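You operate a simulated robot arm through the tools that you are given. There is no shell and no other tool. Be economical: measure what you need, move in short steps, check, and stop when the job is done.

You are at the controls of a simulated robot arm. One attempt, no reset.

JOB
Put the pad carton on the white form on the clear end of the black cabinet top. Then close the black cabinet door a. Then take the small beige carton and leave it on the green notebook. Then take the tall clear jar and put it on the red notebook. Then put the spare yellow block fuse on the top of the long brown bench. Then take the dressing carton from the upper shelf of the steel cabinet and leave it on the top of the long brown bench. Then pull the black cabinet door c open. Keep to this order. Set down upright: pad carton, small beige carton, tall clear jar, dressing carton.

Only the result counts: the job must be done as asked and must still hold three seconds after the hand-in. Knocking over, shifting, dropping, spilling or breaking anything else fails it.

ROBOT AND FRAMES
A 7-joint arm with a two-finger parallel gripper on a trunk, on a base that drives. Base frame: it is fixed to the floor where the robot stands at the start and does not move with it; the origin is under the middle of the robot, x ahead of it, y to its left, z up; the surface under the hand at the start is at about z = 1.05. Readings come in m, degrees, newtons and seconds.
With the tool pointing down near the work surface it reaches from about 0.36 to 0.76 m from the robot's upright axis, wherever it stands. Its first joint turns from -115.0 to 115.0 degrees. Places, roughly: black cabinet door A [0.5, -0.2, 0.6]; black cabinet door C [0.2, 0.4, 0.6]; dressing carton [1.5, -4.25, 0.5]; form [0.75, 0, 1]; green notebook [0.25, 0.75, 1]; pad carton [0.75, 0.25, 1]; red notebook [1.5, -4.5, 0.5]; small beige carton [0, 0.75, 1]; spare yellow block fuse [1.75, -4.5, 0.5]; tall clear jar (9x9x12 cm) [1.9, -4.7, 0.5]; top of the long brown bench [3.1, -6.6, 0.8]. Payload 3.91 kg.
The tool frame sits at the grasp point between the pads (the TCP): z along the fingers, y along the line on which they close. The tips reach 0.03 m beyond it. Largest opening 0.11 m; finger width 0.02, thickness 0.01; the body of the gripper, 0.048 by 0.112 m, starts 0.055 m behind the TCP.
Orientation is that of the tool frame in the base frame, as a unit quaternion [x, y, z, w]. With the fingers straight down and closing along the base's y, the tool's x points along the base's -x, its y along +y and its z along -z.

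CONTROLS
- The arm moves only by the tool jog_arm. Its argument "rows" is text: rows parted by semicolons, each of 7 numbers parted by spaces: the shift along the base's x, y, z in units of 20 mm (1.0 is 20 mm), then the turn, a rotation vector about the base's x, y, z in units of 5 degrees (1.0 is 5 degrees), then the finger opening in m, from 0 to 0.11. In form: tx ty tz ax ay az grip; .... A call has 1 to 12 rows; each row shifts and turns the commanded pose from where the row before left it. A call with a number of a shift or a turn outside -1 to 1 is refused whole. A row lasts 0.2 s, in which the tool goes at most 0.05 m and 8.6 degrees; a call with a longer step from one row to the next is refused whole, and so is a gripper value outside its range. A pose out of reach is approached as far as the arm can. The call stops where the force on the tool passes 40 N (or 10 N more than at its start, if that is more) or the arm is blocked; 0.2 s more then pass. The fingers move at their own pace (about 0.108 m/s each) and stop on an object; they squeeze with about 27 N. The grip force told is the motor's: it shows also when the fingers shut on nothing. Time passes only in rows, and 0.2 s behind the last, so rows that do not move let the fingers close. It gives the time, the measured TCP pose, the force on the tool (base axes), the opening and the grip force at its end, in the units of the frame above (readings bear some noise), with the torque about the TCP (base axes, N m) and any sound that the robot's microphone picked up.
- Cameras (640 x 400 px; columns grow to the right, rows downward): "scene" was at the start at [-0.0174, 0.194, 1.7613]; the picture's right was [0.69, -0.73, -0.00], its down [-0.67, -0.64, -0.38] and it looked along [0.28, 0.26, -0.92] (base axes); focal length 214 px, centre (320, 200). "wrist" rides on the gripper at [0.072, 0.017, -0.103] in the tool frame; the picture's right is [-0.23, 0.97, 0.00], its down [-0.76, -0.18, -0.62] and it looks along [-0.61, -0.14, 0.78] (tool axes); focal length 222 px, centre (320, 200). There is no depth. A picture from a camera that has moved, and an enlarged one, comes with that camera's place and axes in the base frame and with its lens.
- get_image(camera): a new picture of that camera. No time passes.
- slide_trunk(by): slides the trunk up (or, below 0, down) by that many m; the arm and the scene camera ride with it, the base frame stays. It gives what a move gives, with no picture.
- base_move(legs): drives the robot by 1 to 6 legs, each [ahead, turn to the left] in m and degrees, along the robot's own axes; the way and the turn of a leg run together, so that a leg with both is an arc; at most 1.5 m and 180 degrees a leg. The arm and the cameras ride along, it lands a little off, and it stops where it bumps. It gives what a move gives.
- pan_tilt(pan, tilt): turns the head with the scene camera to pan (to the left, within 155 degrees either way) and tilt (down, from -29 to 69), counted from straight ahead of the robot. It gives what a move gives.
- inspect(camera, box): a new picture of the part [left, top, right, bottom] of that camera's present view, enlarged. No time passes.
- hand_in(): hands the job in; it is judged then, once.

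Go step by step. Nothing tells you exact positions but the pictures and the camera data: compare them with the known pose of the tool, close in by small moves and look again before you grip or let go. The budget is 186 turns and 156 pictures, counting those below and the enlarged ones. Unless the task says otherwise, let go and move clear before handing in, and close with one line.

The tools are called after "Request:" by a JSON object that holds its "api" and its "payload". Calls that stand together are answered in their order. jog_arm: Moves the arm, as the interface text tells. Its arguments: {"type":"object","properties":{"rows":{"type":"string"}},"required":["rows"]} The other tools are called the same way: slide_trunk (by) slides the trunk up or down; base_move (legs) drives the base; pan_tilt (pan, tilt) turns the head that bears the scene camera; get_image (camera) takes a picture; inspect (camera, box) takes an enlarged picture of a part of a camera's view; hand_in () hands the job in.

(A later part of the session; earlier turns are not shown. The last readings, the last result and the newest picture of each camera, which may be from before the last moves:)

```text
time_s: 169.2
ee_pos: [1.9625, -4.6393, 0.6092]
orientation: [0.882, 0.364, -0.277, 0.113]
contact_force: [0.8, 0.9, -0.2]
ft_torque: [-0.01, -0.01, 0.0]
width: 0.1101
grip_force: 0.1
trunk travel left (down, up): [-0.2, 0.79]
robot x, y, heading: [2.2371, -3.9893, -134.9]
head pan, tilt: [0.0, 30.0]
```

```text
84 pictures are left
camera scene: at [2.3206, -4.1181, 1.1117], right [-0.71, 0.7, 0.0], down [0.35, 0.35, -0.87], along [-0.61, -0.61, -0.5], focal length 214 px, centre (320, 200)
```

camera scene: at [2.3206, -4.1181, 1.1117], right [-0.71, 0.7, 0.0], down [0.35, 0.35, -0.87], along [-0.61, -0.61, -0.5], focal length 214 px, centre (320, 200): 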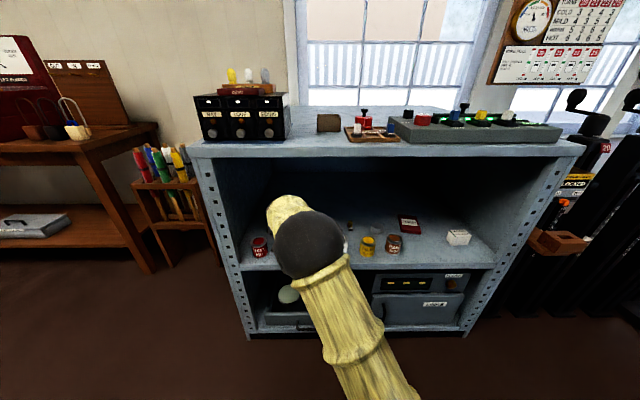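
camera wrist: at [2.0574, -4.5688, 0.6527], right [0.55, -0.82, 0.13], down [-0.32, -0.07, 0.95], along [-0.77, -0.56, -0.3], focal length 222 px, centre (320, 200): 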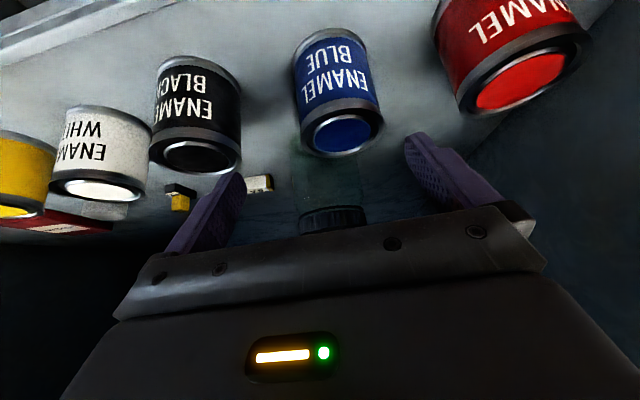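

The jar is at e≈4.656 and the tool at 4.668. I'll trim that while moving in to n≈-2.03.

Request:
{"api": "jog_arm", "payload": {"rows": "-0.89 -0.75 0 0 0 0 0.11;-0.89 -0.75 0 0 0 0 0.11;-0.89 -0.75 0 0 0 0 0.11;-0.89 -0.75 0 0 0 0 0.11;-0.89 -0.75 0 0 0 0 0.11"}}

Request:
{"api": "get_image", "payload": {"camera": "wrist"}}

Request:
{"api": "inspect", "payload": {"camera": "scene", "box": [220, 150, 380, 250]}}

```text
time_s: 170.4
ee_pos: [1.873, -4.7145, 0.6105]
orientation: [0.882, 0.363, -0.277, 0.114]
contact_force: [-0.5, 1.0, 0.0]
ft_torque: [-0.02, 0.02, 0.02]
width: 0.1099
grip_force: 0.0
trunk travel left (down, up): [-0.2, 0.79]
robot x, y, heading: [2.2352, -3.9892, -134.8]
head pan, tilt: [0.0, 30.0]
```

```text
83 pictures are left
camera wrist: at [1.9688, -4.6436, 0.6547], right [0.55, -0.82, 0.13], down [-0.32, -0.07, 0.95], along [-0.77, -0.56, -0.3], focal length 222 px, centre (320, 200)
```

wrist: 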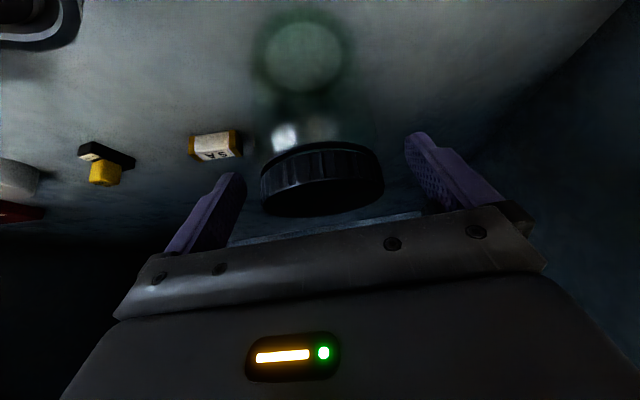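

```text
4.00 times, centred on (300, 200) of scene
camera zoom: at [2.3208, -4.1181, 1.1117], right [-0.71, 0.7, 0.0], down [0.35, 0.35, -0.87], along [-0.61, -0.61, -0.5], focal length 858 px, centre (400, 200)
```

zoom: 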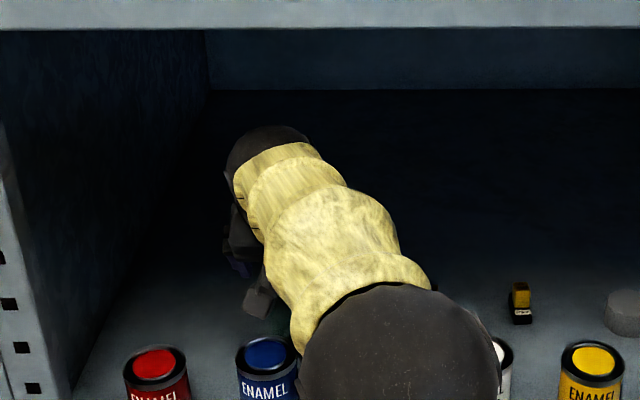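

The jar lid is centred between the fingers. I'll lower around it and close gently.

Request:
{"api": "jog_arm", "payload": {"rows": "-0.25 -0.25 -0.77 0 0 0 0.11;-0.25 -0.25 -0.77 0 0 0 0.11;-0.25 -0.25 -0.77 0 0 0 0.11"}}

Request:
{"api": "get_image", "payload": {"camera": "wrist"}}

```text
time_s: 171.2
ee_pos: [1.8595, -4.7319, 0.5742]
orientation: [0.88, 0.364, -0.281, 0.119]
contact_force: [11.6, 10.9, 29.7]
ft_torque: [0.39, -0.35, -0.05]
width: 0.1101
grip_force: 0.1
trunk travel left (down, up): [-0.2, 0.79]
robot x, y, heading: [2.2343, -3.9894, -134.8]
head pan, tilt: [0.0, 30.0]
```

```text
81 pictures are left
camera wrist: at [1.955, -4.6596, 0.6159], right [0.56, -0.82, 0.14], down [-0.31, -0.05, 0.95], along [-0.77, -0.57, -0.29], focal length 222 px, centre (320, 200)
```

wrist: 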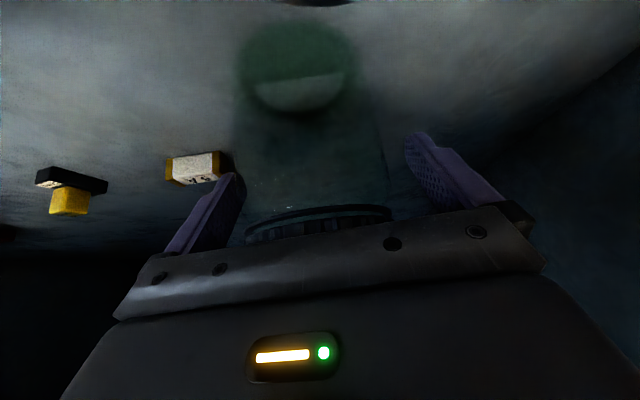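

The palm is pressing on the lid at 30 N. I'll back off along the axis until it's free, then close.

Request:
{"api": "jog_arm", "payload": {"rows": "0.1 0.1 0.85 0 0 0 0.11;0 0 0 0 0 0 0.11"}}

```text
time_s: 171.8
ee_pos: [1.8602, -4.7271, 0.5808]
orientation: [0.883, 0.363, -0.276, 0.112]
contact_force: [0.7, -0.5, -0.1]
ft_torque: [-0.01, 0.01, 0.0]
width: 0.1102
grip_force: 0.1
trunk travel left (down, up): [-0.2, 0.79]
robot x, y, heading: [2.2353, -3.9951, -134.9]
head pan, tilt: [0.0, 30.0]
```

Free of contact. Closing now.

Request:
{"api": "jog_arm", "payload": {"rows": "0 0 0 0 0 0 0.09;0 0 0 0 0 0 0.07;0 0 0 0 0 0 0.06;0 0 0 0 0 0 0.06"}}

Request:
{"api": "get_image", "payload": {"camera": "wrist"}}

```text
time_s: 172.8
ee_pos: [1.8607, -4.7281, 0.5815]
orientation: [0.883, 0.363, -0.277, 0.113]
contact_force: [-0.2, 1.0, -0.4]
ft_torque: [-0.01, -0.07, -0.02]
width: 0.0816
grip_force: 27.0
trunk travel left (down, up): [-0.2, 0.79]
robot x, y, heading: [2.2366, -3.9905, -134.8]
head pan, tilt: [0.0, 30.0]
```

```text
80 pictures are left
camera wrist: at [1.9567, -4.6574, 0.6249], right [0.55, -0.82, 0.13], down [-0.32, -0.07, 0.95], along [-0.77, -0.56, -0.3], focal length 222 px, centre (320, 200)
```

wrist: 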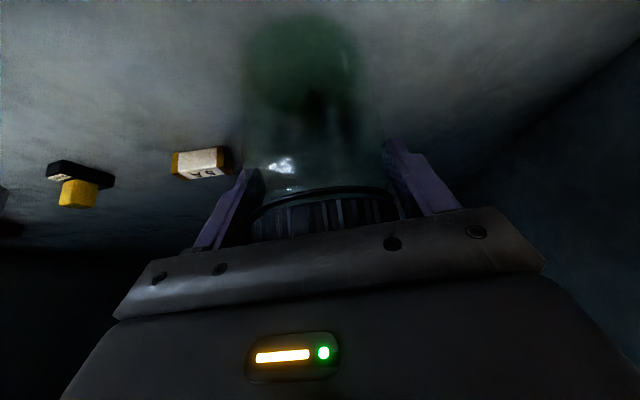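

I have the jar, 0.082 wide. I'll lift it 6.5 cm above the small items and move it sideways toward the red ledger.

Request:
{"api": "jog_arm", "payload": {"rows": "0 0 0.5 0 0 0 0.06;0 0 0.9 0 0 0 0.06;0 0 0.9 0 0 0 0.06;0 0 0.9 0 0 0 0.06"}}

Request:
{"api": "get_image", "payload": {"camera": "wrist"}}

Request:
{"api": "get_image", "payload": {"camera": "scene"}}

```text
time_s: 173.8
ee_pos: [1.8597, -4.7272, 0.6438]
orientation: [0.883, 0.363, -0.277, 0.112]
contact_force: [-0.6, -0.2, -2.9]
ft_torque: [0.02, 0.01, 0.0]
width: 0.0815
grip_force: 26.5
trunk travel left (down, up): [-0.2, 0.79]
robot x, y, heading: [2.231, -3.9903, -135.0]
head pan, tilt: [0.0, 30.0]
```

```text
79 pictures are left
camera wrist: at [1.9558, -4.6565, 0.6859], right [0.55, -0.82, 0.13], down [-0.32, -0.07, 0.95], along [-0.77, -0.56, -0.3], focal length 222 px, centre (320, 200)
```

wrist: 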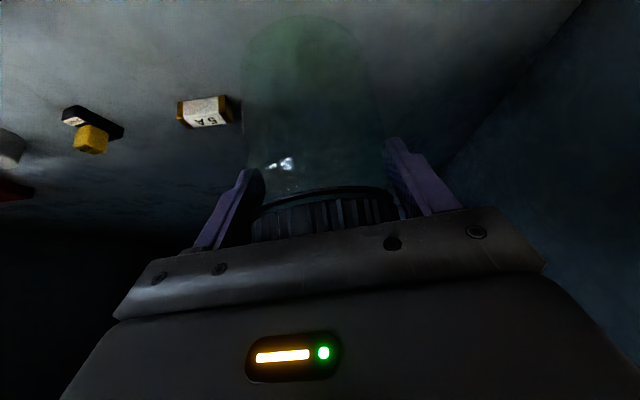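

```text
78 pictures are left
camera scene: at [2.3205, -4.1185, 1.1116], right [-0.71, 0.7, 0.0], down [0.35, 0.36, -0.87], along [-0.61, -0.61, -0.5], focal length 214 px, centre (320, 200)
```

scene: 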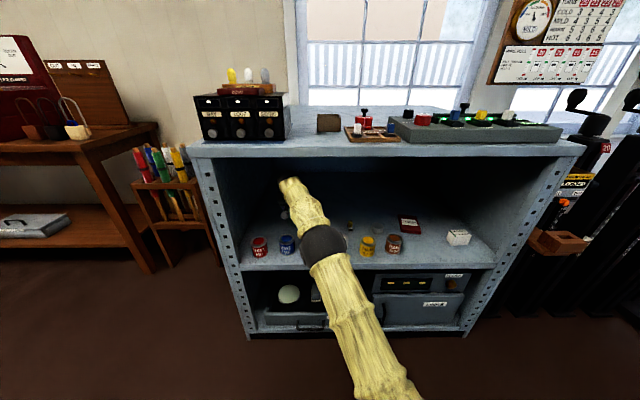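

The jar hangs free at about 3 N. I'll move sideways now.

Request:
{"api": "jog_arm", "payload": {"rows": "-1 1 0.1 0 0 0 0.06;-1 1 0.1 0 0 0 0.06;-1 1 0 0 0 0 0.06;-1 1 0 0 0 0 0.06;-1 1 0 0 0 0 0.06;-1 1 0 0 0 0 0.06;-1 1 0 0 0 0 0.06;-1 1 0 0 0 0 0.06;-1 1 0 0 0 0 0.06"}}

Request:
{"api": "get_image", "payload": {"camera": "scene"}}

Request:
{"api": "get_image", "payload": {"camera": "wrist"}}

```text
time_s: 175.8
ee_pos: [1.6795, -4.5487, 0.65]
orientation: [0.882, 0.363, -0.277, 0.114]
contact_force: [0.9, -0.7, -2.8]
ft_torque: [-0.01, 0.0, -0.02]
width: 0.0815
grip_force: 27.1
trunk travel left (down, up): [-0.2, 0.79]
robot x, y, heading: [2.2323, -3.9925, -135.0]
head pan, tilt: [0.0, 30.0]
```

```text
77 pictures are left
camera scene: at [2.3206, -4.1186, 1.1116], right [-0.71, 0.7, 0.0], down [0.35, 0.36, -0.87], along [-0.61, -0.61, -0.5], focal length 214 px, centre (320, 200)
```

scene: 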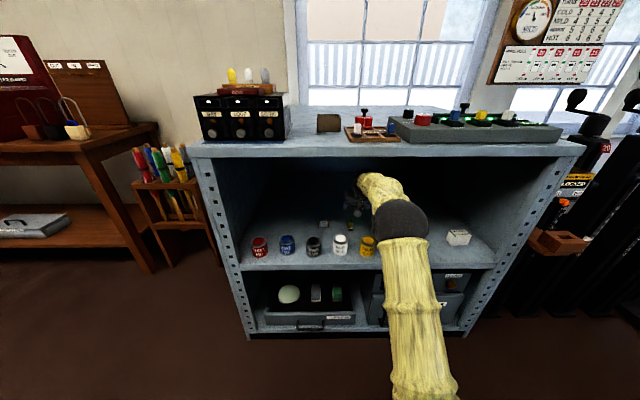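

```text
76 pictures are left
camera wrist: at [1.7758, -4.4779, 0.6929], right [0.55, -0.82, 0.13], down [-0.32, -0.06, 0.95], along [-0.77, -0.56, -0.3], focal length 222 px, centre (320, 200)
```

wrist: 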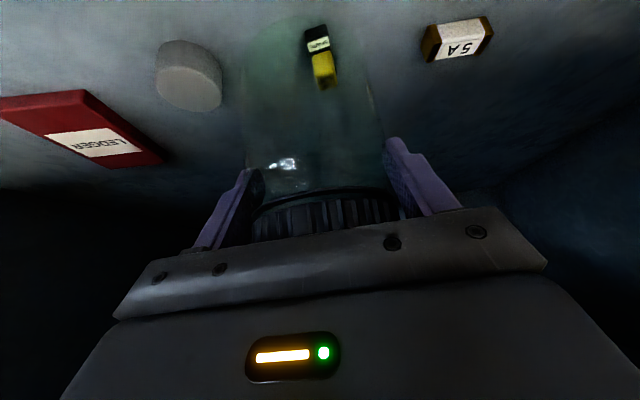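

The ledger's centre is about e=4.138, n=-2.095. I'll move sideways above it first, then use a small base move for the depth.

Request:
{"api": "jog_arm", "payload": {"rows": "-0.93 0.93 0 0 0 0 0.06;-0.93 0.93 0 0 0 0 0.06;-0.93 0.93 0 0 0 0 0.06;-0.93 0.93 0 0 0 0 0.06;-0.93 0.93 0 0 0 0 0.06;-0.93 0.93 0 0 0 0 0.06;-0.93 0.93 0 0 0 0 0.06;-0.93 0.93 0 0 0 0 0.06;-0.93 0.93 0 0 0 0 0.06;-0.93 0.93 0 0 0 0 0.06"}}

Request:
{"api": "get_image", "payload": {"camera": "scene"}}

Request:
{"api": "get_image", "payload": {"camera": "wrist"}}

```text
time_s: 178.0
ee_pos: [1.4925, -4.3617, 0.6494]
orientation: [0.882, 0.363, -0.277, 0.113]
contact_force: [0.4, -0.1, -2.4]
ft_torque: [0.04, 0.03, 0.03]
width: 0.0814
grip_force: 27.2
trunk travel left (down, up): [-0.2, 0.79]
robot x, y, heading: [2.2341, -3.9926, -134.6]
head pan, tilt: [0.0, 30.0]
```

```text
75 pictures are left
camera scene: at [2.3205, -4.1184, 1.1117], right [-0.71, 0.7, 0.0], down [0.35, 0.36, -0.87], along [-0.61, -0.61, -0.5], focal length 214 px, centre (320, 200)
```

scene: 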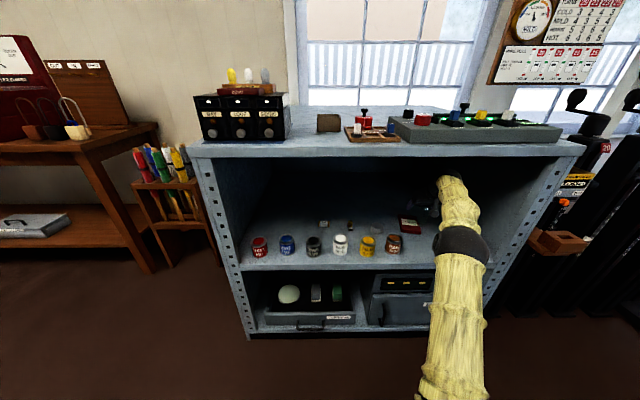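

```text
74 pictures are left
camera wrist: at [1.5883, -4.29, 0.6921], right [0.55, -0.82, 0.13], down [-0.32, -0.07, 0.95], along [-0.77, -0.56, -0.3], focal length 222 px, centre (320, 200)
```

wrist: 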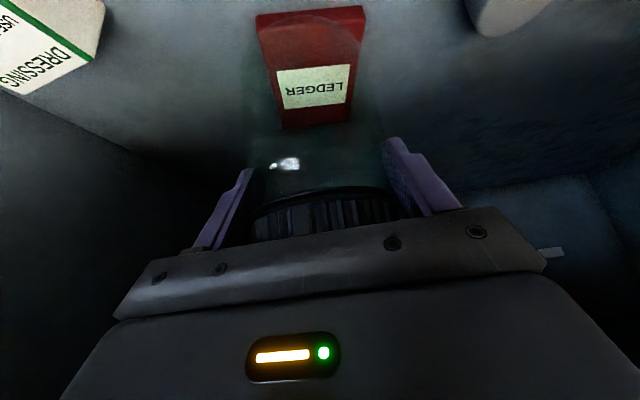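

The ledger's centre is confirmed at e=4.137, n=-2.10, and the jar is laterally right over it. I'll drive the base forward 0.058 m.

Request:
{"api": "base_move", "payload": {"legs": [[0.058, 0]]}}

Request:
{"api": "get_image", "payload": {"camera": "wrist"}}

Request:
{"api": "get_image", "payload": {"camera": "scene"}}

```text
time_s: 179.0
ee_pos: [1.4522, -4.4013, 0.6491]
orientation: [0.882, 0.364, -0.276, 0.114]
contact_force: [0.5, 0.4, -3.4]
ft_torque: [0.0, -0.01, -0.01]
width: 0.0814
grip_force: 27.1
trunk travel left (down, up): [-0.2, 0.79]
robot x, y, heading: [2.1931, -4.0302, -134.6]
head pan, tilt: [0.0, 30.0]
```

```text
73 pictures are left
camera wrist: at [1.5485, -4.3303, 0.6918], right [0.55, -0.82, 0.13], down [-0.32, -0.07, 0.95], along [-0.77, -0.56, -0.3], focal length 222 px, centre (320, 200)
```

wrist: 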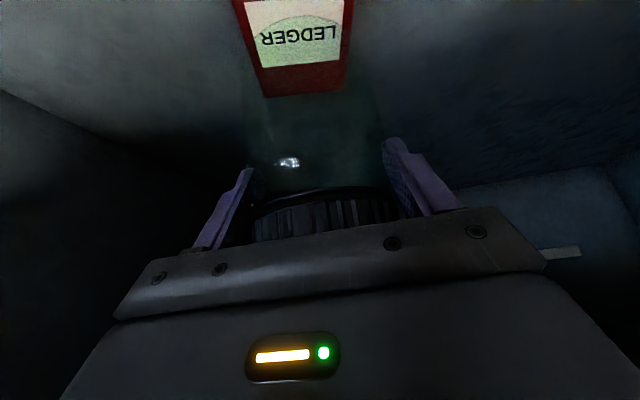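

```text
72 pictures are left
camera scene: at [2.2804, -4.1584, 1.1117], right [-0.71, 0.7, 0.0], down [0.35, 0.36, -0.87], along [-0.61, -0.61, -0.5], focal length 214 px, centre (320, 200)
```

scene: 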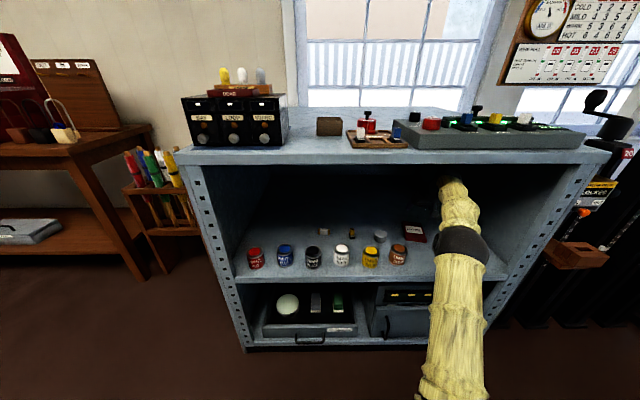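

The jar is over the ledger's centre. I'll lower it gently until it touches.

Request:
{"api": "jog_arm", "payload": {"rows": "0 0 -0.8 0 0 0 0.06;0 0 -0.7 0 0 0 0.06;0 0 -0.25 0 0 0 0.06;0 0 -0.2 0 0 0 0.06;0 0 -0.2 0 0 0 0.06"}}

```text
time_s: 180.2
ee_pos: [1.4526, -4.3999, 0.6055]
orientation: [0.882, 0.363, -0.278, 0.113]
contact_force: [-0.5, 0.7, -2.5]
ft_torque: [0.01, -0.01, -0.02]
width: 0.0813
grip_force: 27.0
trunk travel left (down, up): [-0.2, 0.79]
robot x, y, heading: [2.1931, -4.0316, -134.8]
head pan, tilt: [0.0, 30.0]
```

Request:
{"api": "jog_arm", "payload": {"rows": "0 0 -0.15 0 0 0 0.06;0 0 -0.15 0 0 0 0.06;0 0 -0.1 0 0 0 0.06"}}

```text
time_s: 181.0
ee_pos: [1.4513, -4.4011, 0.5997]
orientation: [0.882, 0.364, -0.277, 0.113]
contact_force: [1.2, 0.4, 4.7]
ft_torque: [0.06, -0.37, 0.02]
width: 0.0813
grip_force: 26.8
trunk travel left (down, up): [-0.2, 0.79]
robot x, y, heading: [2.1963, -4.0314, -134.8]
head pan, tilt: [0.0, 30.0]
```

It has touched down, at the height I expected. I'll open, then withdraw up and back along the finger axis.

Request:
{"api": "jog_arm", "payload": {"rows": "0 0 0 0 0 0 0.1;0 0 0 0 0 0 0.11;0 0 0 0 0 0 0.11;0.3 0.3 0.6 0 0 0 0.11;0.3 0.3 0.6 0 0 0 0.11;0.3 0.3 0.6 0 0 0 0.11;0.7 0.7 0.2 0 0 0 0.11;0.7 0.7 0 0 0 0 0.11;1 1 0 0 0 0 0.11;1 1 0 0 0 0 0.11"}}

Request:
{"api": "get_image", "payload": {"camera": "wrist"}}

```text
time_s: 183.2
ee_pos: [1.5406, -4.3149, 0.6355]
orientation: [0.883, 0.363, -0.277, 0.112]
contact_force: [1.1, 0.4, -1.2]
ft_torque: [0.01, -0.02, -0.02]
width: 0.1101
grip_force: 0.0
trunk travel left (down, up): [-0.2, 0.79]
robot x, y, heading: [2.1935, -4.029, -134.9]
head pan, tilt: [0.0, 30.0]
```

```text
71 pictures are left
camera wrist: at [1.6364, -4.243, 0.6791], right [0.55, -0.82, 0.13], down [-0.32, -0.07, 0.95], along [-0.77, -0.56, -0.3], focal length 222 px, centre (320, 200)
```

wrist: 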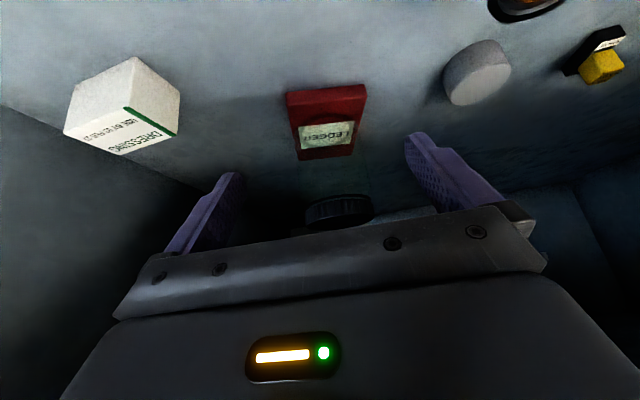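

The jar stands upright on the ledger. Next is the fuse: I'll shift over to it while steepening the tool pitch to about 72° so the palm clears the cans.

Request:
{"api": "jog_arm", "payload": {"rows": "0.69 -0.93 -0.06 0.2 -0.2 0 0.08;0.69 -0.93 -0.06 0.2 -0.2 0 0.08;0.69 -0.93 -0.06 0.2 -0.2 0 0.08;0.69 -0.93 -0.06 0.2 -0.2 0 0.08;0.69 -0.93 -0.06 0.2 -0.2 0 0.08;0.69 -0.93 -0.06 0.2 -0.2 0 0.08;0.69 -0.93 -0.06 0.2 -0.2 0 0.08;0.69 -0.93 -0.06 0.2 -0.2 0 0.08;0.69 -0.93 -0.06 0.2 -0.2 0 0.08;0.69 -0.93 -0.06 0.2 -0.2 0 0.08;0.69 -0.93 -0.06 0.2 -0.2 0 0.08;0.69 -0.93 -0.06 0.2 -0.2 0 0.08"}}

Request:
{"api": "get_image", "payload": {"camera": "wrist"}}

Request:
{"api": "inspect", "payload": {"camera": "scene", "box": [260, 150, 500, 300]}}

```text
time_s: 185.8
ee_pos: [1.702, -4.5393, 0.622]
orientation: [0.913, 0.376, -0.143, 0.058]
contact_force: [-0.3, 0.1, -0.2]
ft_torque: [-0.01, 0.02, -0.01]
width: 0.0801
grip_force: 0.1
trunk travel left (down, up): [-0.2, 0.79]
robot x, y, heading: [2.1952, -4.0306, -134.9]
head pan, tilt: [0.0, 30.0]
```

```text
70 pictures are left
camera wrist: at [1.7867, -4.48, 0.6977], right [0.53, -0.84, 0.07], down [-0.5, -0.25, 0.83], along [-0.68, -0.47, -0.56], focal length 222 px, centre (320, 200)
```

wrist: 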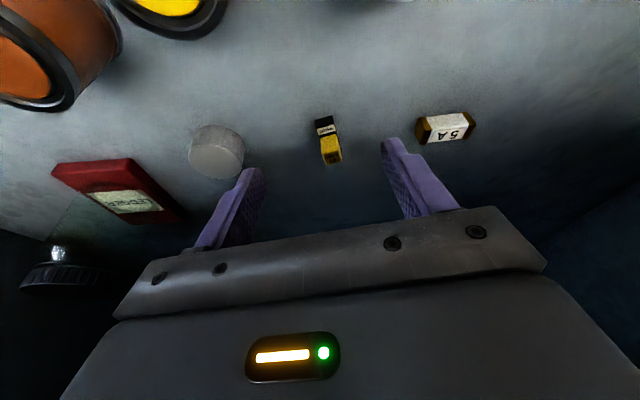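

```text
2.67 times, centred on (380, 225) of scene
camera zoom: at [2.2807, -4.1581, 1.1117], right [-0.71, 0.7, 0.0], down [0.35, 0.35, -0.87], along [-0.61, -0.61, -0.5], focal length 572 px, centre (160, 133)
```

zoom: 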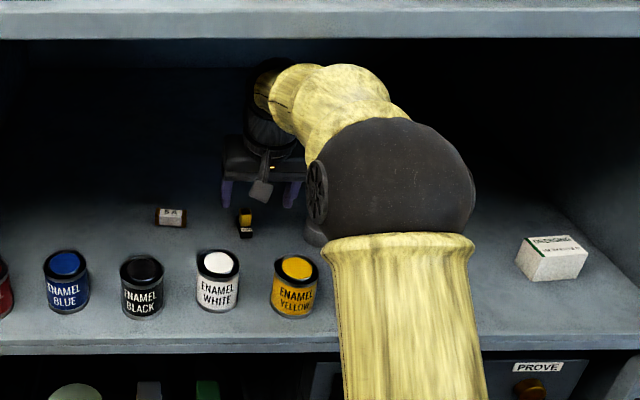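

The fuse lies along n, centred at about e=4.414, n=-2.075. I'll move over it and partly down, then check.

Request:
{"api": "jog_arm", "payload": {"rows": "-0.81 -0.81 -0.3 0 0 0 0.05;-0.81 -0.81 -0.6 0 0 0 0.05;-0.81 -0.81 -0.8 0 0 0 0.05;0 0 -0.8 0 0 0 0.05"}}

Request:
{"api": "get_image", "payload": {"camera": "wrist"}}

Request:
{"api": "inspect", "payload": {"camera": "scene", "box": [280, 170, 440, 270]}}

```text
time_s: 186.8
ee_pos: [1.6567, -4.5857, 0.5747]
orientation: [0.913, 0.376, -0.144, 0.058]
contact_force: [-0.3, -0.4, 0.3]
ft_torque: [-0.05, -0.02, 0.03]
width: 0.0501
grip_force: 0.0
trunk travel left (down, up): [-0.2, 0.79]
robot x, y, heading: [2.1941, -4.0307, -134.4]
head pan, tilt: [0.0, 30.0]
```

```text
68 pictures are left
camera wrist: at [1.7401, -4.5276, 0.6502], right [0.53, -0.84, 0.07], down [-0.5, -0.25, 0.83], along [-0.68, -0.47, -0.56], focal length 222 px, centre (320, 200)
```

wrist: 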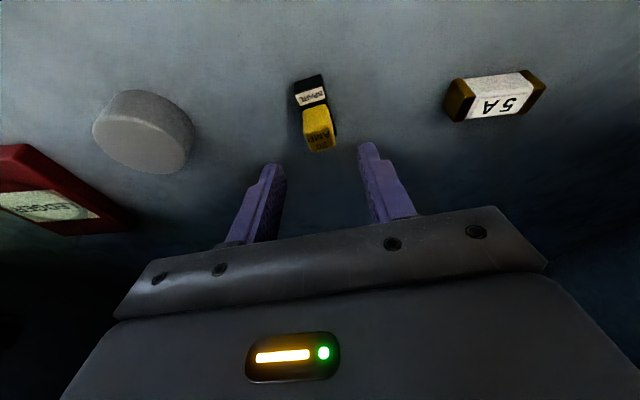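

```text
4.00 times, centred on (360, 220) of scene
camera zoom: at [2.2807, -4.1584, 1.1117], right [-0.71, 0.7, 0.0], down [0.35, 0.36, -0.87], along [-0.61, -0.61, -0.5], focal length 858 px, centre (160, 120)
```

zoom: 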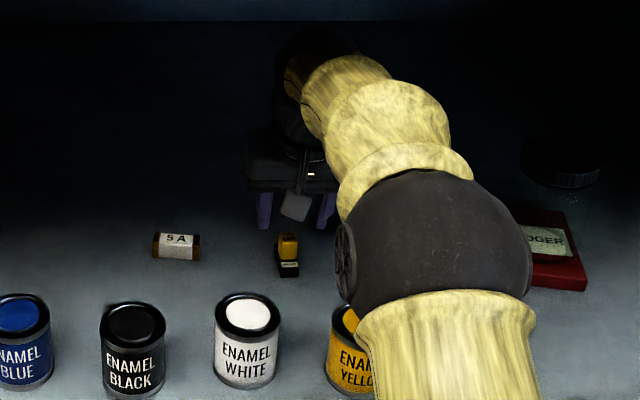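

The fuse sits centred between the fingers. I'll come down and close on it.

Request:
{"api": "jog_arm", "payload": {"rows": "-0.1 -0.1 -0.85 0 0 0 0.05;-0.1 -0.1 -0.85 0 0 0 0.05;-0.1 -0.1 -0.7 0 0 0 0.05"}}

Request:
{"api": "get_image", "payload": {"camera": "wrist"}}

```text
time_s: 187.6
ee_pos: [1.65, -4.5926, 0.5314]
orientation: [0.913, 0.376, -0.147, 0.059]
contact_force: [9.5, 11.2, 21.3]
ft_torque: [-0.05, -0.76, 0.42]
width: 0.0496
grip_force: 0.1
trunk travel left (down, up): [-0.2, 0.79]
robot x, y, heading: [2.191, -4.0311, -134.8]
head pan, tilt: [0.0, 30.0]
```

```text
66 pictures are left
camera wrist: at [1.7333, -4.5334, 0.6065], right [0.53, -0.84, 0.07], down [-0.5, -0.25, 0.83], along [-0.68, -0.48, -0.55], focal length 222 px, centre (320, 200)
```

wrist: 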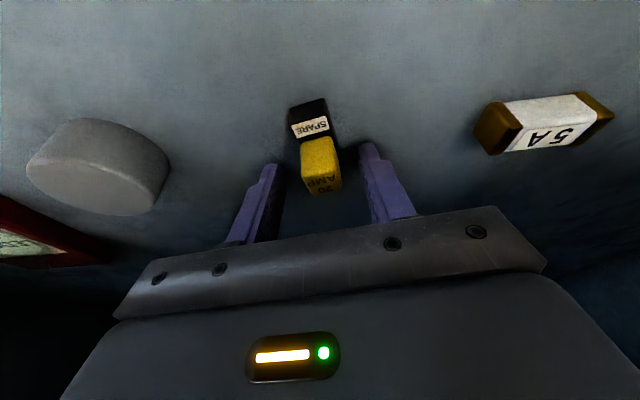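

The tips touch the shelf, so its surface is nearer z≈0.50. I'll rise a few mm and close.

Request:
{"api": "jog_arm", "payload": {"rows": "0 0 0.38 0 0 0 0.05;0 0 0 0 0 0 0.02;0 0 0 0 0 0 0.01;0 0 0 0 0 0 0.01"}}

Request:
{"api": "get_image", "payload": {"camera": "wrist"}}

```text
time_s: 188.6
ee_pos: [1.6499, -4.5938, 0.5357]
orientation: [0.914, 0.376, -0.144, 0.058]
contact_force: [0.5, -0.2, -0.3]
ft_torque: [0.01, -0.01, -0.02]
width: 0.0186
grip_force: 26.2
trunk travel left (down, up): [-0.2, 0.79]
robot x, y, heading: [2.195, -4.0313, -134.9]
head pan, tilt: [0.0, 30.0]
```

```text
65 pictures are left
camera wrist: at [1.7326, -4.5346, 0.6095], right [0.53, -0.84, 0.07], down [-0.5, -0.25, 0.83], along [-0.68, -0.47, -0.56], focal length 222 px, centre (320, 200)
```

wrist: 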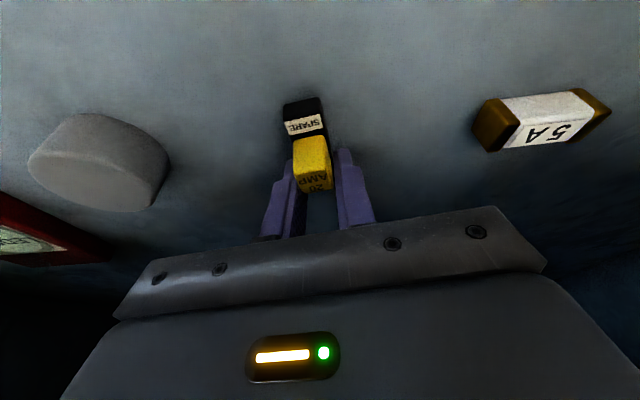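

The fuse is gripped at 0.0186 wide. I'll lift it and withdraw straight out of the shelf.

Request:
{"api": "jog_arm", "payload": {"rows": "0 0 0.8 0 0 0 0.01;0 0 0.9 0 0 0 0.01;0 0 0.9 0 0 0 0.01;0 0 0.9 0 0 0 0.01;0 0 0.9 0 0 0 0.01;1 1 0 0 0 0 0.01;1 1 0 0 0 0 0.01;1 1 0 0 0 0 0.01;1 1 0 0 0 0 0.01;1 1 0 0 0 0 0.01;1 1 0 0 0 0 0.01;1 1 0 0 0 0 0.01"}}

Request:
{"api": "get_image", "payload": {"camera": "wrist"}}

Request:
{"api": "get_image", "payload": {"camera": "scene"}}

```text
time_s: 191.2
ee_pos: [1.7894, -4.4525, 0.6228]
orientation: [0.914, 0.376, -0.143, 0.058]
contact_force: [0.0, -0.3, 0.1]
ft_torque: [0.01, 0.01, 0.0]
width: 0.0188
grip_force: 27.5
trunk travel left (down, up): [-0.2, 0.79]
robot x, y, heading: [2.1959, -4.0323, -134.8]
head pan, tilt: [0.0, 30.0]
```

```text
64 pictures are left
camera wrist: at [1.8725, -4.3939, 0.6974], right [0.53, -0.84, 0.07], down [-0.5, -0.25, 0.83], along [-0.68, -0.47, -0.56], focal length 222 px, centre (320, 200)
```

wrist: 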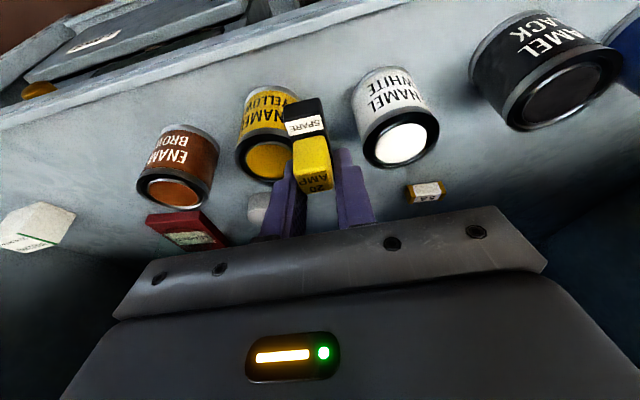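

```text
63 pictures are left
camera scene: at [2.2805, -4.1585, 1.1117], right [-0.71, 0.7, 0.0], down [0.35, 0.36, -0.87], along [-0.61, -0.61, -0.5], focal length 214 px, centre (320, 200)
```

scene: 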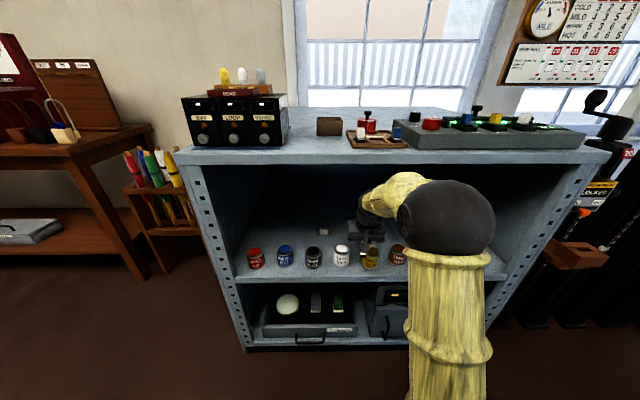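

The fuse is held securely. I'll back off, raise the trunk to bench height, turn along the room and look at the brown bench.

Request:
{"api": "base_move", "payload": {"legs": [[-0.5, 0], [0, 90], [1.0, 0]]}}

Request:
{"api": "slide_trunk", "payload": {"by": 0.4}}

Request:
{"api": "pan_tilt", "payload": {"pan": -45, "tilt": 35}}

Request:
{"api": "get_image", "payload": {"camera": "scene"}}

```text
time_s: 205.7
ee_pos: [3.6466, -4.8219, 0.6225]
orientation: [0.392, 0.907, -0.063, 0.142]
contact_force: [0.0, 0.7, -0.5]
ft_torque: [0.03, -0.03, 0.02]
width: 0.0189
grip_force: 27.2
trunk travel left (down, up): [-0.2, 0.79]
robot x, y, heading: [3.2371, -4.4081, -46.3]
head pan, tilt: [0.0, 30.0]
```

```text
time_s: 209.5
ee_pos: [3.6473, -4.8226, 1.0213]
orientation: [0.393, 0.906, -0.064, 0.141]
contact_force: [-0.8, 0.2, 0.1]
ft_torque: [0.0, -0.01, 0.04]
width: 0.0191
grip_force: 27.1
trunk travel left (down, up): [-0.6, 0.39]
robot x, y, heading: [3.2331, -4.4066, -46.5]
head pan, tilt: [0.0, 30.0]
```

```text
time_s: 210.6
ee_pos: [3.6473, -4.8237, 1.0223]
orientation: [0.392, 0.907, -0.063, 0.141]
contact_force: [-0.9, 0.1, -0.8]
ft_torque: [0.02, 0.01, 0.02]
width: 0.0188
grip_force: 27.0
trunk travel left (down, up): [-0.6, 0.39]
robot x, y, heading: [3.235, -4.407, -46.5]
head pan, tilt: [-45.0, 35.0]
```

```text
62 pictures are left
camera scene: at [3.3039, -4.3448, 1.5039], right [-1.0, 0.02, 0.0], down [0.01, 0.57, -0.82], along [-0.02, -0.82, -0.57], focal length 214 px, centre (320, 200)
```

scene: 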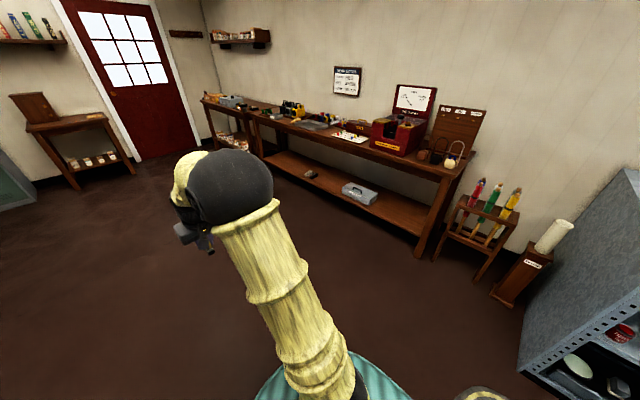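

Request:
{"api": "inspect", "payload": {"camera": "scene", "box": [190, 70, 490, 260]}}

```text
2.11 times, centred on (340, 165) of scene
camera zoom: at [3.3039, -4.3448, 1.5039], right [-1.0, 0.02, 0.0], down [0.01, 0.57, -0.82], along [-0.02, -0.82, -0.57], focal length 452 px, centre (278, 274)
```

zoom: 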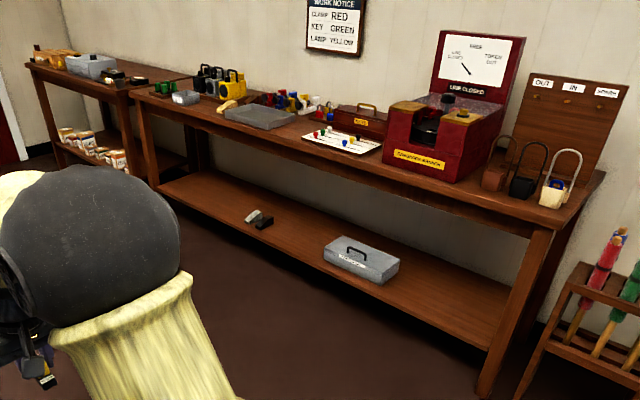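

The bench top front edge is at n≈-2.28, with a free patch around e≈6.75–7.0 between the white sheet and the grey tray. I'll drive opposite it and face the bench.

Request:
{"api": "base_move", "payload": {"legs": [[1.38, 1.5], [0, -90], [0.4, 0]]}}

Request:
{"api": "pan_tilt", "payload": {"pan": 20, "tilt": 40}}

Request:
{"api": "get_image", "payload": {"camera": "scene"}}

```text
time_s: 226.6
ee_pos: [3.5708, -6.1297, 1.0206]
orientation: [0.905, 0.396, -0.142, 0.06]
contact_force: [-1.1, -0.4, 0.3]
ft_torque: [0.0, 0.0, 0.01]
width: 0.0186
grip_force: 27.4
trunk travel left (down, up): [-0.6, 0.39]
robot x, y, heading: [3.9574, -5.6901, -132.1]
head pan, tilt: [-45.0, 35.0]
```

```text
time_s: 228.0
ee_pos: [3.5712, -6.1285, 1.0222]
orientation: [0.905, 0.396, -0.143, 0.061]
contact_force: [0.1, 0.2, -0.4]
ft_torque: [0.01, -0.02, -0.01]
width: 0.0188
grip_force: 27.2
trunk travel left (down, up): [-0.6, 0.39]
robot x, y, heading: [3.9628, -5.6877, -132.1]
head pan, tilt: [20.0, 40.0]
```

```text
60 pictures are left
camera scene: at [4.0795, -5.8257, 1.4963], right [-0.93, 0.38, 0.0], down [0.24, 0.59, -0.77], along [-0.29, -0.71, -0.64], focal length 214 px, centre (320, 200)
```

scene: 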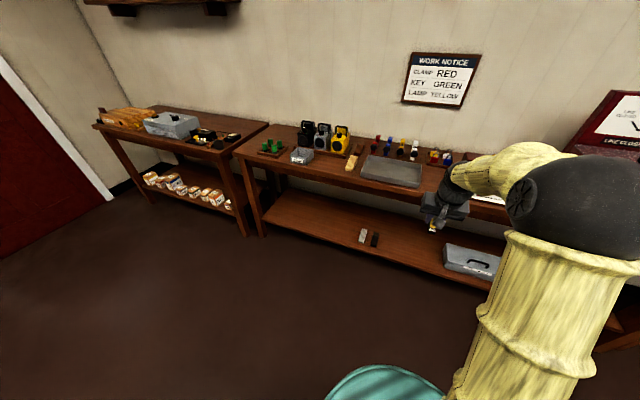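

Request:
{"api": "inspect", "payload": {"camera": "scene", "box": [330, 130, 530, 250]}}

Request:
{"api": "get_image", "payload": {"camera": "wrist"}}

```text
3.20 times, centred on (430, 190) of scene
camera zoom: at [4.0795, -5.8257, 1.4963], right [-0.93, 0.38, 0.0], down [0.24, 0.59, -0.77], along [-0.29, -0.71, -0.64], focal length 686 px, centre (-32, 232)
```

zoom: 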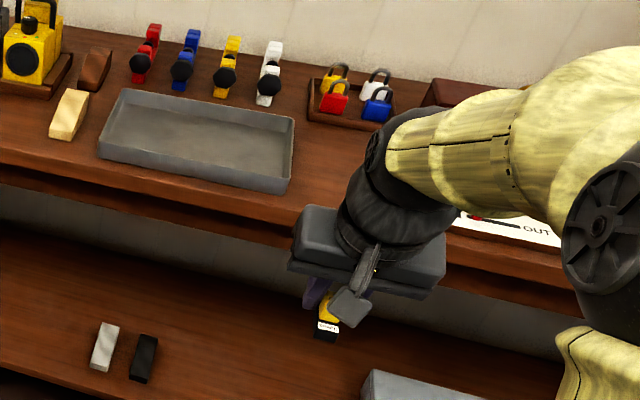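

```text
58 pictures are left
camera wrist: at [3.6525, -6.0671, 1.0975], right [0.57, -0.82, 0.07], down [-0.49, -0.27, 0.83], along [-0.66, -0.5, -0.56], focal length 222 px, centre (320, 200)
```

wrist: 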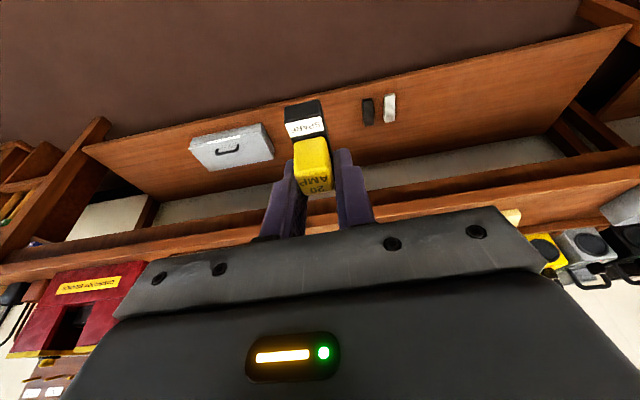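

The free patch lies at e≈6.65–6.85, n≈-2.26 to -2.58. I'll straighten up and drive in so the fuse comes over it.

Request:
{"api": "base_move", "payload": {"legs": [[0, -2.9], [0.48, 0]]}}

Request:
{"api": "get_image", "payload": {"camera": "scene"}}

Request:
{"api": "get_image", "payload": {"camera": "wrist"}}

```text
time_s: 231.7
ee_pos: [3.2163, -6.455, 1.0216]
orientation: [0.913, 0.378, -0.144, 0.058]
contact_force: [-0.2, -1.0, -1.7]
ft_torque: [0.02, 0.03, -0.03]
width: 0.0185
grip_force: 26.9
trunk travel left (down, up): [-0.6, 0.39]
robot x, y, heading: [3.6189, -6.0304, -134.3]
head pan, tilt: [20.0, 40.0]
```

```text
57 pictures are left
camera scene: at [3.7358, -6.1712, 1.4963], right [-0.91, 0.41, 0.0], down [0.27, 0.59, -0.77], along [-0.32, -0.7, -0.64], focal length 214 px, centre (320, 200)
```

scene: 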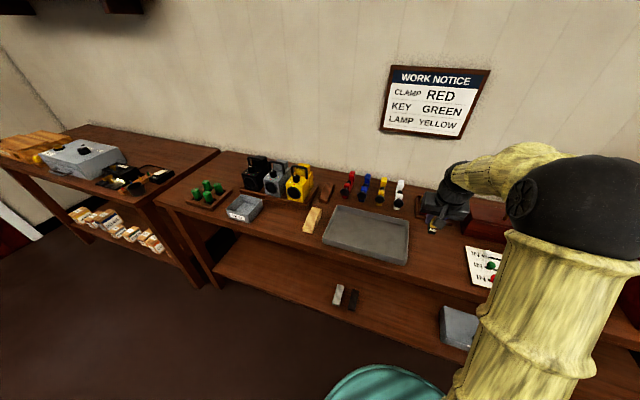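

```text
56 pictures are left
camera wrist: at [3.3, -6.3958, 1.0974], right [0.54, -0.84, 0.07], down [-0.5, -0.25, 0.83], along [-0.68, -0.48, -0.56], focal length 222 px, centre (320, 200)
```

wrist: 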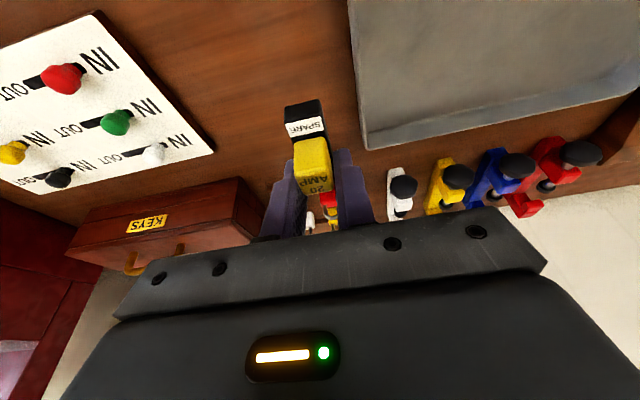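

The gap between the sheet (e<6.645) and the tray (e>6.87) is clear. I'll move to e≈6.80, n≈-2.36 and come down.

Request:
{"api": "jog_arm", "payload": {"rows": "-0.96 -0.27 0 0 0 0 0.01;-0.96 -0.27 0 0 0 0 0.01;-0.96 -0.27 0 0 0 0 0.01;-0.96 -0.27 0 0 0 0 0.01;0 0 -1 0 0 0 0.01;0 0 -1 0 0 0 0.01;0 0 -1 0 0 0 0.01;0 0 -1 0 0 0 0.01;0 0 -1 0 0 0 0.01;0 0 -1 0 0 0 0.01;0 0 -1 0 0 0 0.01"}}

Request:
{"api": "get_image", "payload": {"camera": "wrist"}}

Request:
{"api": "inspect", "payload": {"camera": "scene", "box": [340, 160, 540, 290]}}

```text
time_s: 234.1
ee_pos: [3.1395, -6.4779, 0.8812]
orientation: [0.912, 0.379, -0.144, 0.057]
contact_force: [-0.1, -0.4, -0.3]
ft_torque: [-0.03, 0.0, 0.0]
width: 0.0187
grip_force: 26.7
trunk travel left (down, up): [-0.6, 0.39]
robot x, y, heading: [3.618, -6.031, -134.3]
head pan, tilt: [20.0, 40.0]
```

```text
55 pictures are left
camera wrist: at [3.223, -6.418, 0.9581], right [0.54, -0.84, 0.07], down [-0.5, -0.25, 0.83], along [-0.68, -0.48, -0.56], focal length 222 px, centre (320, 200)
```

wrist: 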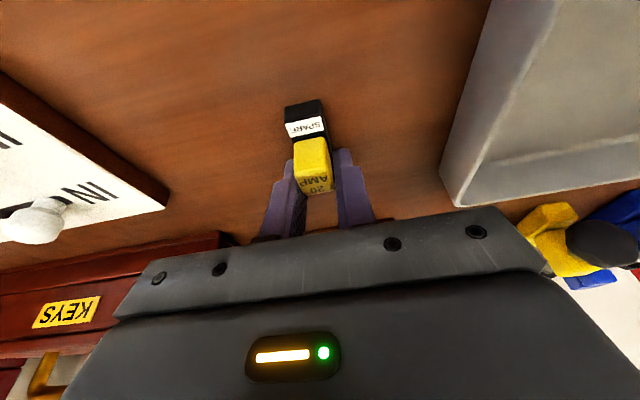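

```text
3.08 times, centred on (440, 225) of scene
camera zoom: at [3.736, -6.171, 1.4964], right [-0.91, 0.41, 0.0], down [0.27, 0.59, -0.77], along [-0.32, -0.7, -0.64], focal length 660 px, centre (-49, 123)
```

zoom: 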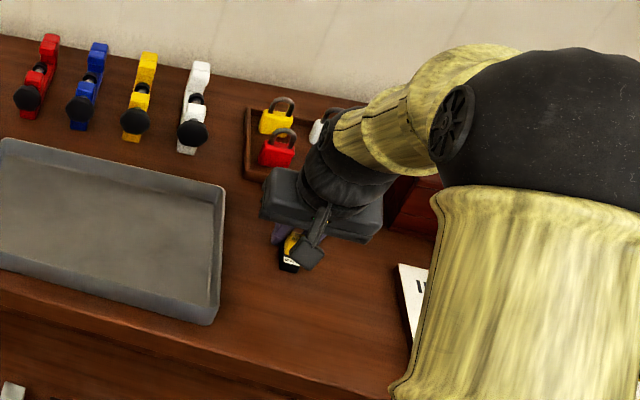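

There is clear wood under the fuse. I'll come down gently to contact.

Request:
{"api": "jog_arm", "payload": {"rows": "0 0 -0.8 0 0 0 0.01;0 0 -0.6 0 0 0 0.01;0 0 -0.3 0 0 0 0.01;0 0 -0.2 0 0 0 0.01"}}

```text
time_s: 234.5
ee_pos: [3.1376, -6.4792, 0.8815]
orientation: [0.911, 0.377, -0.154, 0.063]
contact_force: [1.4, 0.3, 18.3]
ft_torque: [0.38, -0.41, 0.0]
width: 0.019
grip_force: 27.0
trunk travel left (down, up): [-0.6, 0.39]
robot x, y, heading: [3.6211, -6.0304, -134.4]
head pan, tilt: [20.0, 40.0]
stopped in row 1: the force on the tool passed its limit at 51 N (the readings are from after the stop); the commanded pose is now the measured one
```

Contact came earlier than I expected, so the bench top is at about z=0.845 and the fuse is on it. I'll ease off and open slightly.

Request:
{"api": "jog_arm", "payload": {"rows": "0 0 0.05 0 0 0 0.02;0 0 0 0 0 0 0.05;0 0 0 0 0 0 0.05;0 0 0.6 0 0 0 0.05;0 0 1 0 0 0 0.05;0 0 1 0 0 0 0.05;0 0 1 0 0 0 0.05;0 0 1 0 0 0 0.05;0 0 1 0 0 0 0.05;0 0 1 0 0 0 0.05"}}

Request:
{"api": "get_image", "payload": {"camera": "wrist"}}

```text
time_s: 236.7
ee_pos: [3.1387, -6.4794, 1.0094]
orientation: [0.911, 0.378, -0.152, 0.06]
contact_force: [-0.3, 0.3, -0.3]
ft_torque: [0.0, -0.01, 0.01]
width: 0.0499
grip_force: 0.0
trunk travel left (down, up): [-0.6, 0.39]
robot x, y, heading: [3.6159, -6.0325, -134.4]
head pan, tilt: [20.0, 40.0]
```

```text
53 pictures are left
camera wrist: at [3.2219, -6.4192, 1.0835], right [0.54, -0.84, 0.07], down [-0.49, -0.24, 0.83], along [-0.68, -0.48, -0.55], focal length 222 px, centre (320, 200)
```

wrist: 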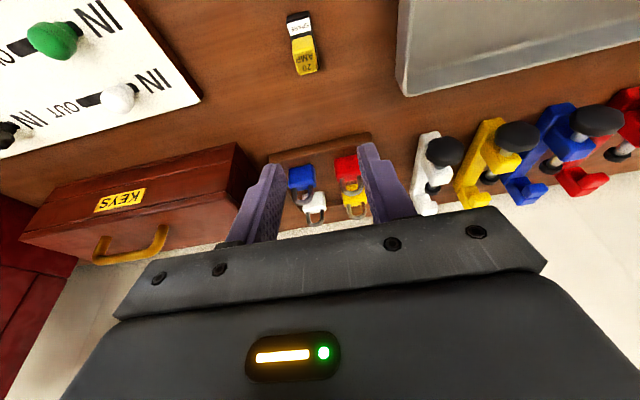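

The fuse lies on the bench top. Now back to the steel cabinet for the dressing carton.

Request:
{"api": "base_move", "payload": {"legs": [[-0.75, 0], [0, -90.6], [1.4, 0], [1.3, 0], [0, 90]]}}

Request:
{"api": "slide_trunk", "payload": {"by": -0.4}}

Request:
{"api": "pan_tilt", "payload": {"pan": 0, "tilt": 30}}

Request:
{"api": "get_image", "payload": {"camera": "scene"}}

```text
time_s: 267.7
ee_pos: [1.7149, -4.1958, 1.0104]
orientation: [0.883, 0.439, -0.146, 0.071]
contact_force: [-0.4, -0.1, 0.2]
ft_torque: [0.0, -0.01, 0.01]
width: 0.05
grip_force: 0.1
trunk travel left (down, up): [-0.6, 0.39]
robot x, y, heading: [2.1318, -3.6843, -126.5]
head pan, tilt: [20.0, 40.0]
```

```text
time_s: 271.5
ee_pos: [1.7144, -4.1972, 0.6089]
orientation: [0.884, 0.439, -0.146, 0.07]
contact_force: [-0.4, 0.3, 0.4]
ft_torque: [-0.03, -0.04, 0.01]
width: 0.0502
grip_force: 0.1
trunk travel left (down, up): [-0.2, 0.79]
robot x, y, heading: [2.1316, -3.6847, -126.6]
head pan, tilt: [20.0, 40.0]
```

```text
time_s: 272.4
ee_pos: [1.7155, -4.1953, 0.6079]
orientation: [0.884, 0.439, -0.146, 0.071]
contact_force: [-0.4, 0.4, 0.3]
ft_torque: [0.01, 0.0, 0.01]
width: 0.0502
grip_force: 0.2
trunk travel left (down, up): [-0.2, 0.79]
robot x, y, heading: [2.1296, -3.6848, -126.5]
head pan, tilt: [0.0, 30.0]
```

```text
52 pictures are left
camera scene: at [2.2357, -3.7995, 1.1117], right [-0.8, 0.6, 0.0], down [0.3, 0.4, -0.87], along [-0.52, -0.7, -0.5], focal length 214 px, centre (320, 200)
```

scene: 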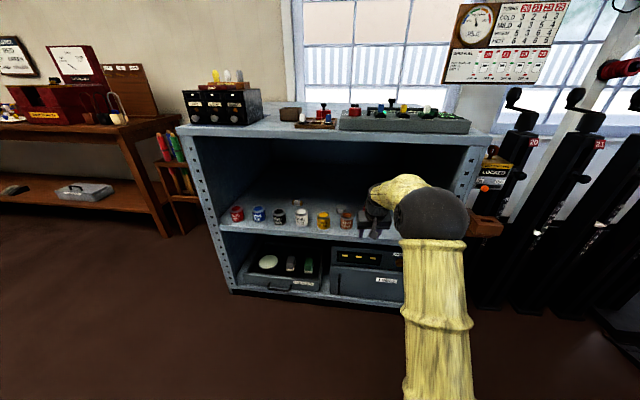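

I overshot the turn a little. I'll correct the heading to -135° and look at the carton.

Request:
{"api": "base_move", "payload": {"legs": [[0, -8.5]]}}

Request:
{"api": "get_image", "payload": {"camera": "wrist"}}

Request:
{"api": "inspect", "payload": {"camera": "scene", "box": [250, 130, 490, 280]}}

```text
time_s: 273.6
ee_pos: [1.6432, -4.127, 0.6094]
orientation: [0.914, 0.372, -0.151, 0.059]
contact_force: [0.1, 0.5, 0.1]
ft_torque: [-0.02, -0.02, 0.01]
width: 0.0504
grip_force: 0.0
trunk travel left (down, up): [-0.2, 0.79]
robot x, y, heading: [2.1307, -3.6857, -135.3]
head pan, tilt: [0.0, 30.0]
```

```text
51 pictures are left
camera wrist: at [1.7274, -4.0685, 0.6832], right [0.53, -0.85, 0.07], down [-0.5, -0.24, 0.84], along [-0.69, -0.47, -0.55], focal length 222 px, centre (320, 200)
```

wrist: 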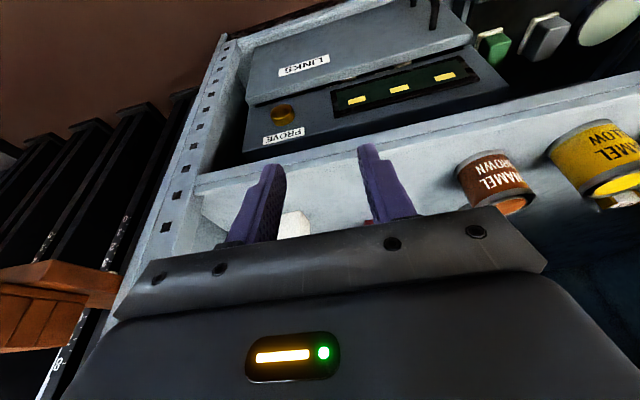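

```text
2.67 times, centred on (370, 205) of scene
camera zoom: at [2.2169, -3.814, 1.1117], right [-0.7, 0.71, 0.0], down [0.36, 0.35, -0.87], along [-0.62, -0.61, -0.5], focal length 572 px, centre (187, 187)
```

zoom: 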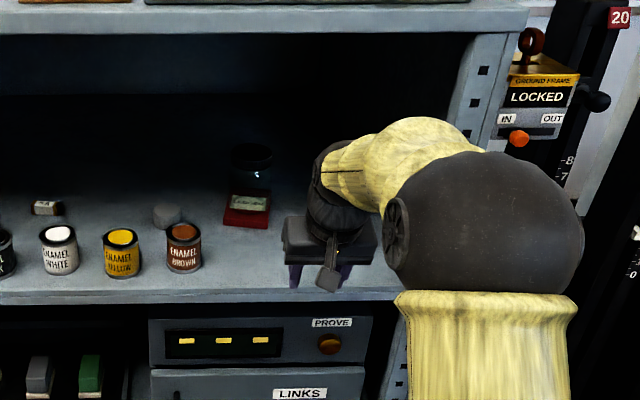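

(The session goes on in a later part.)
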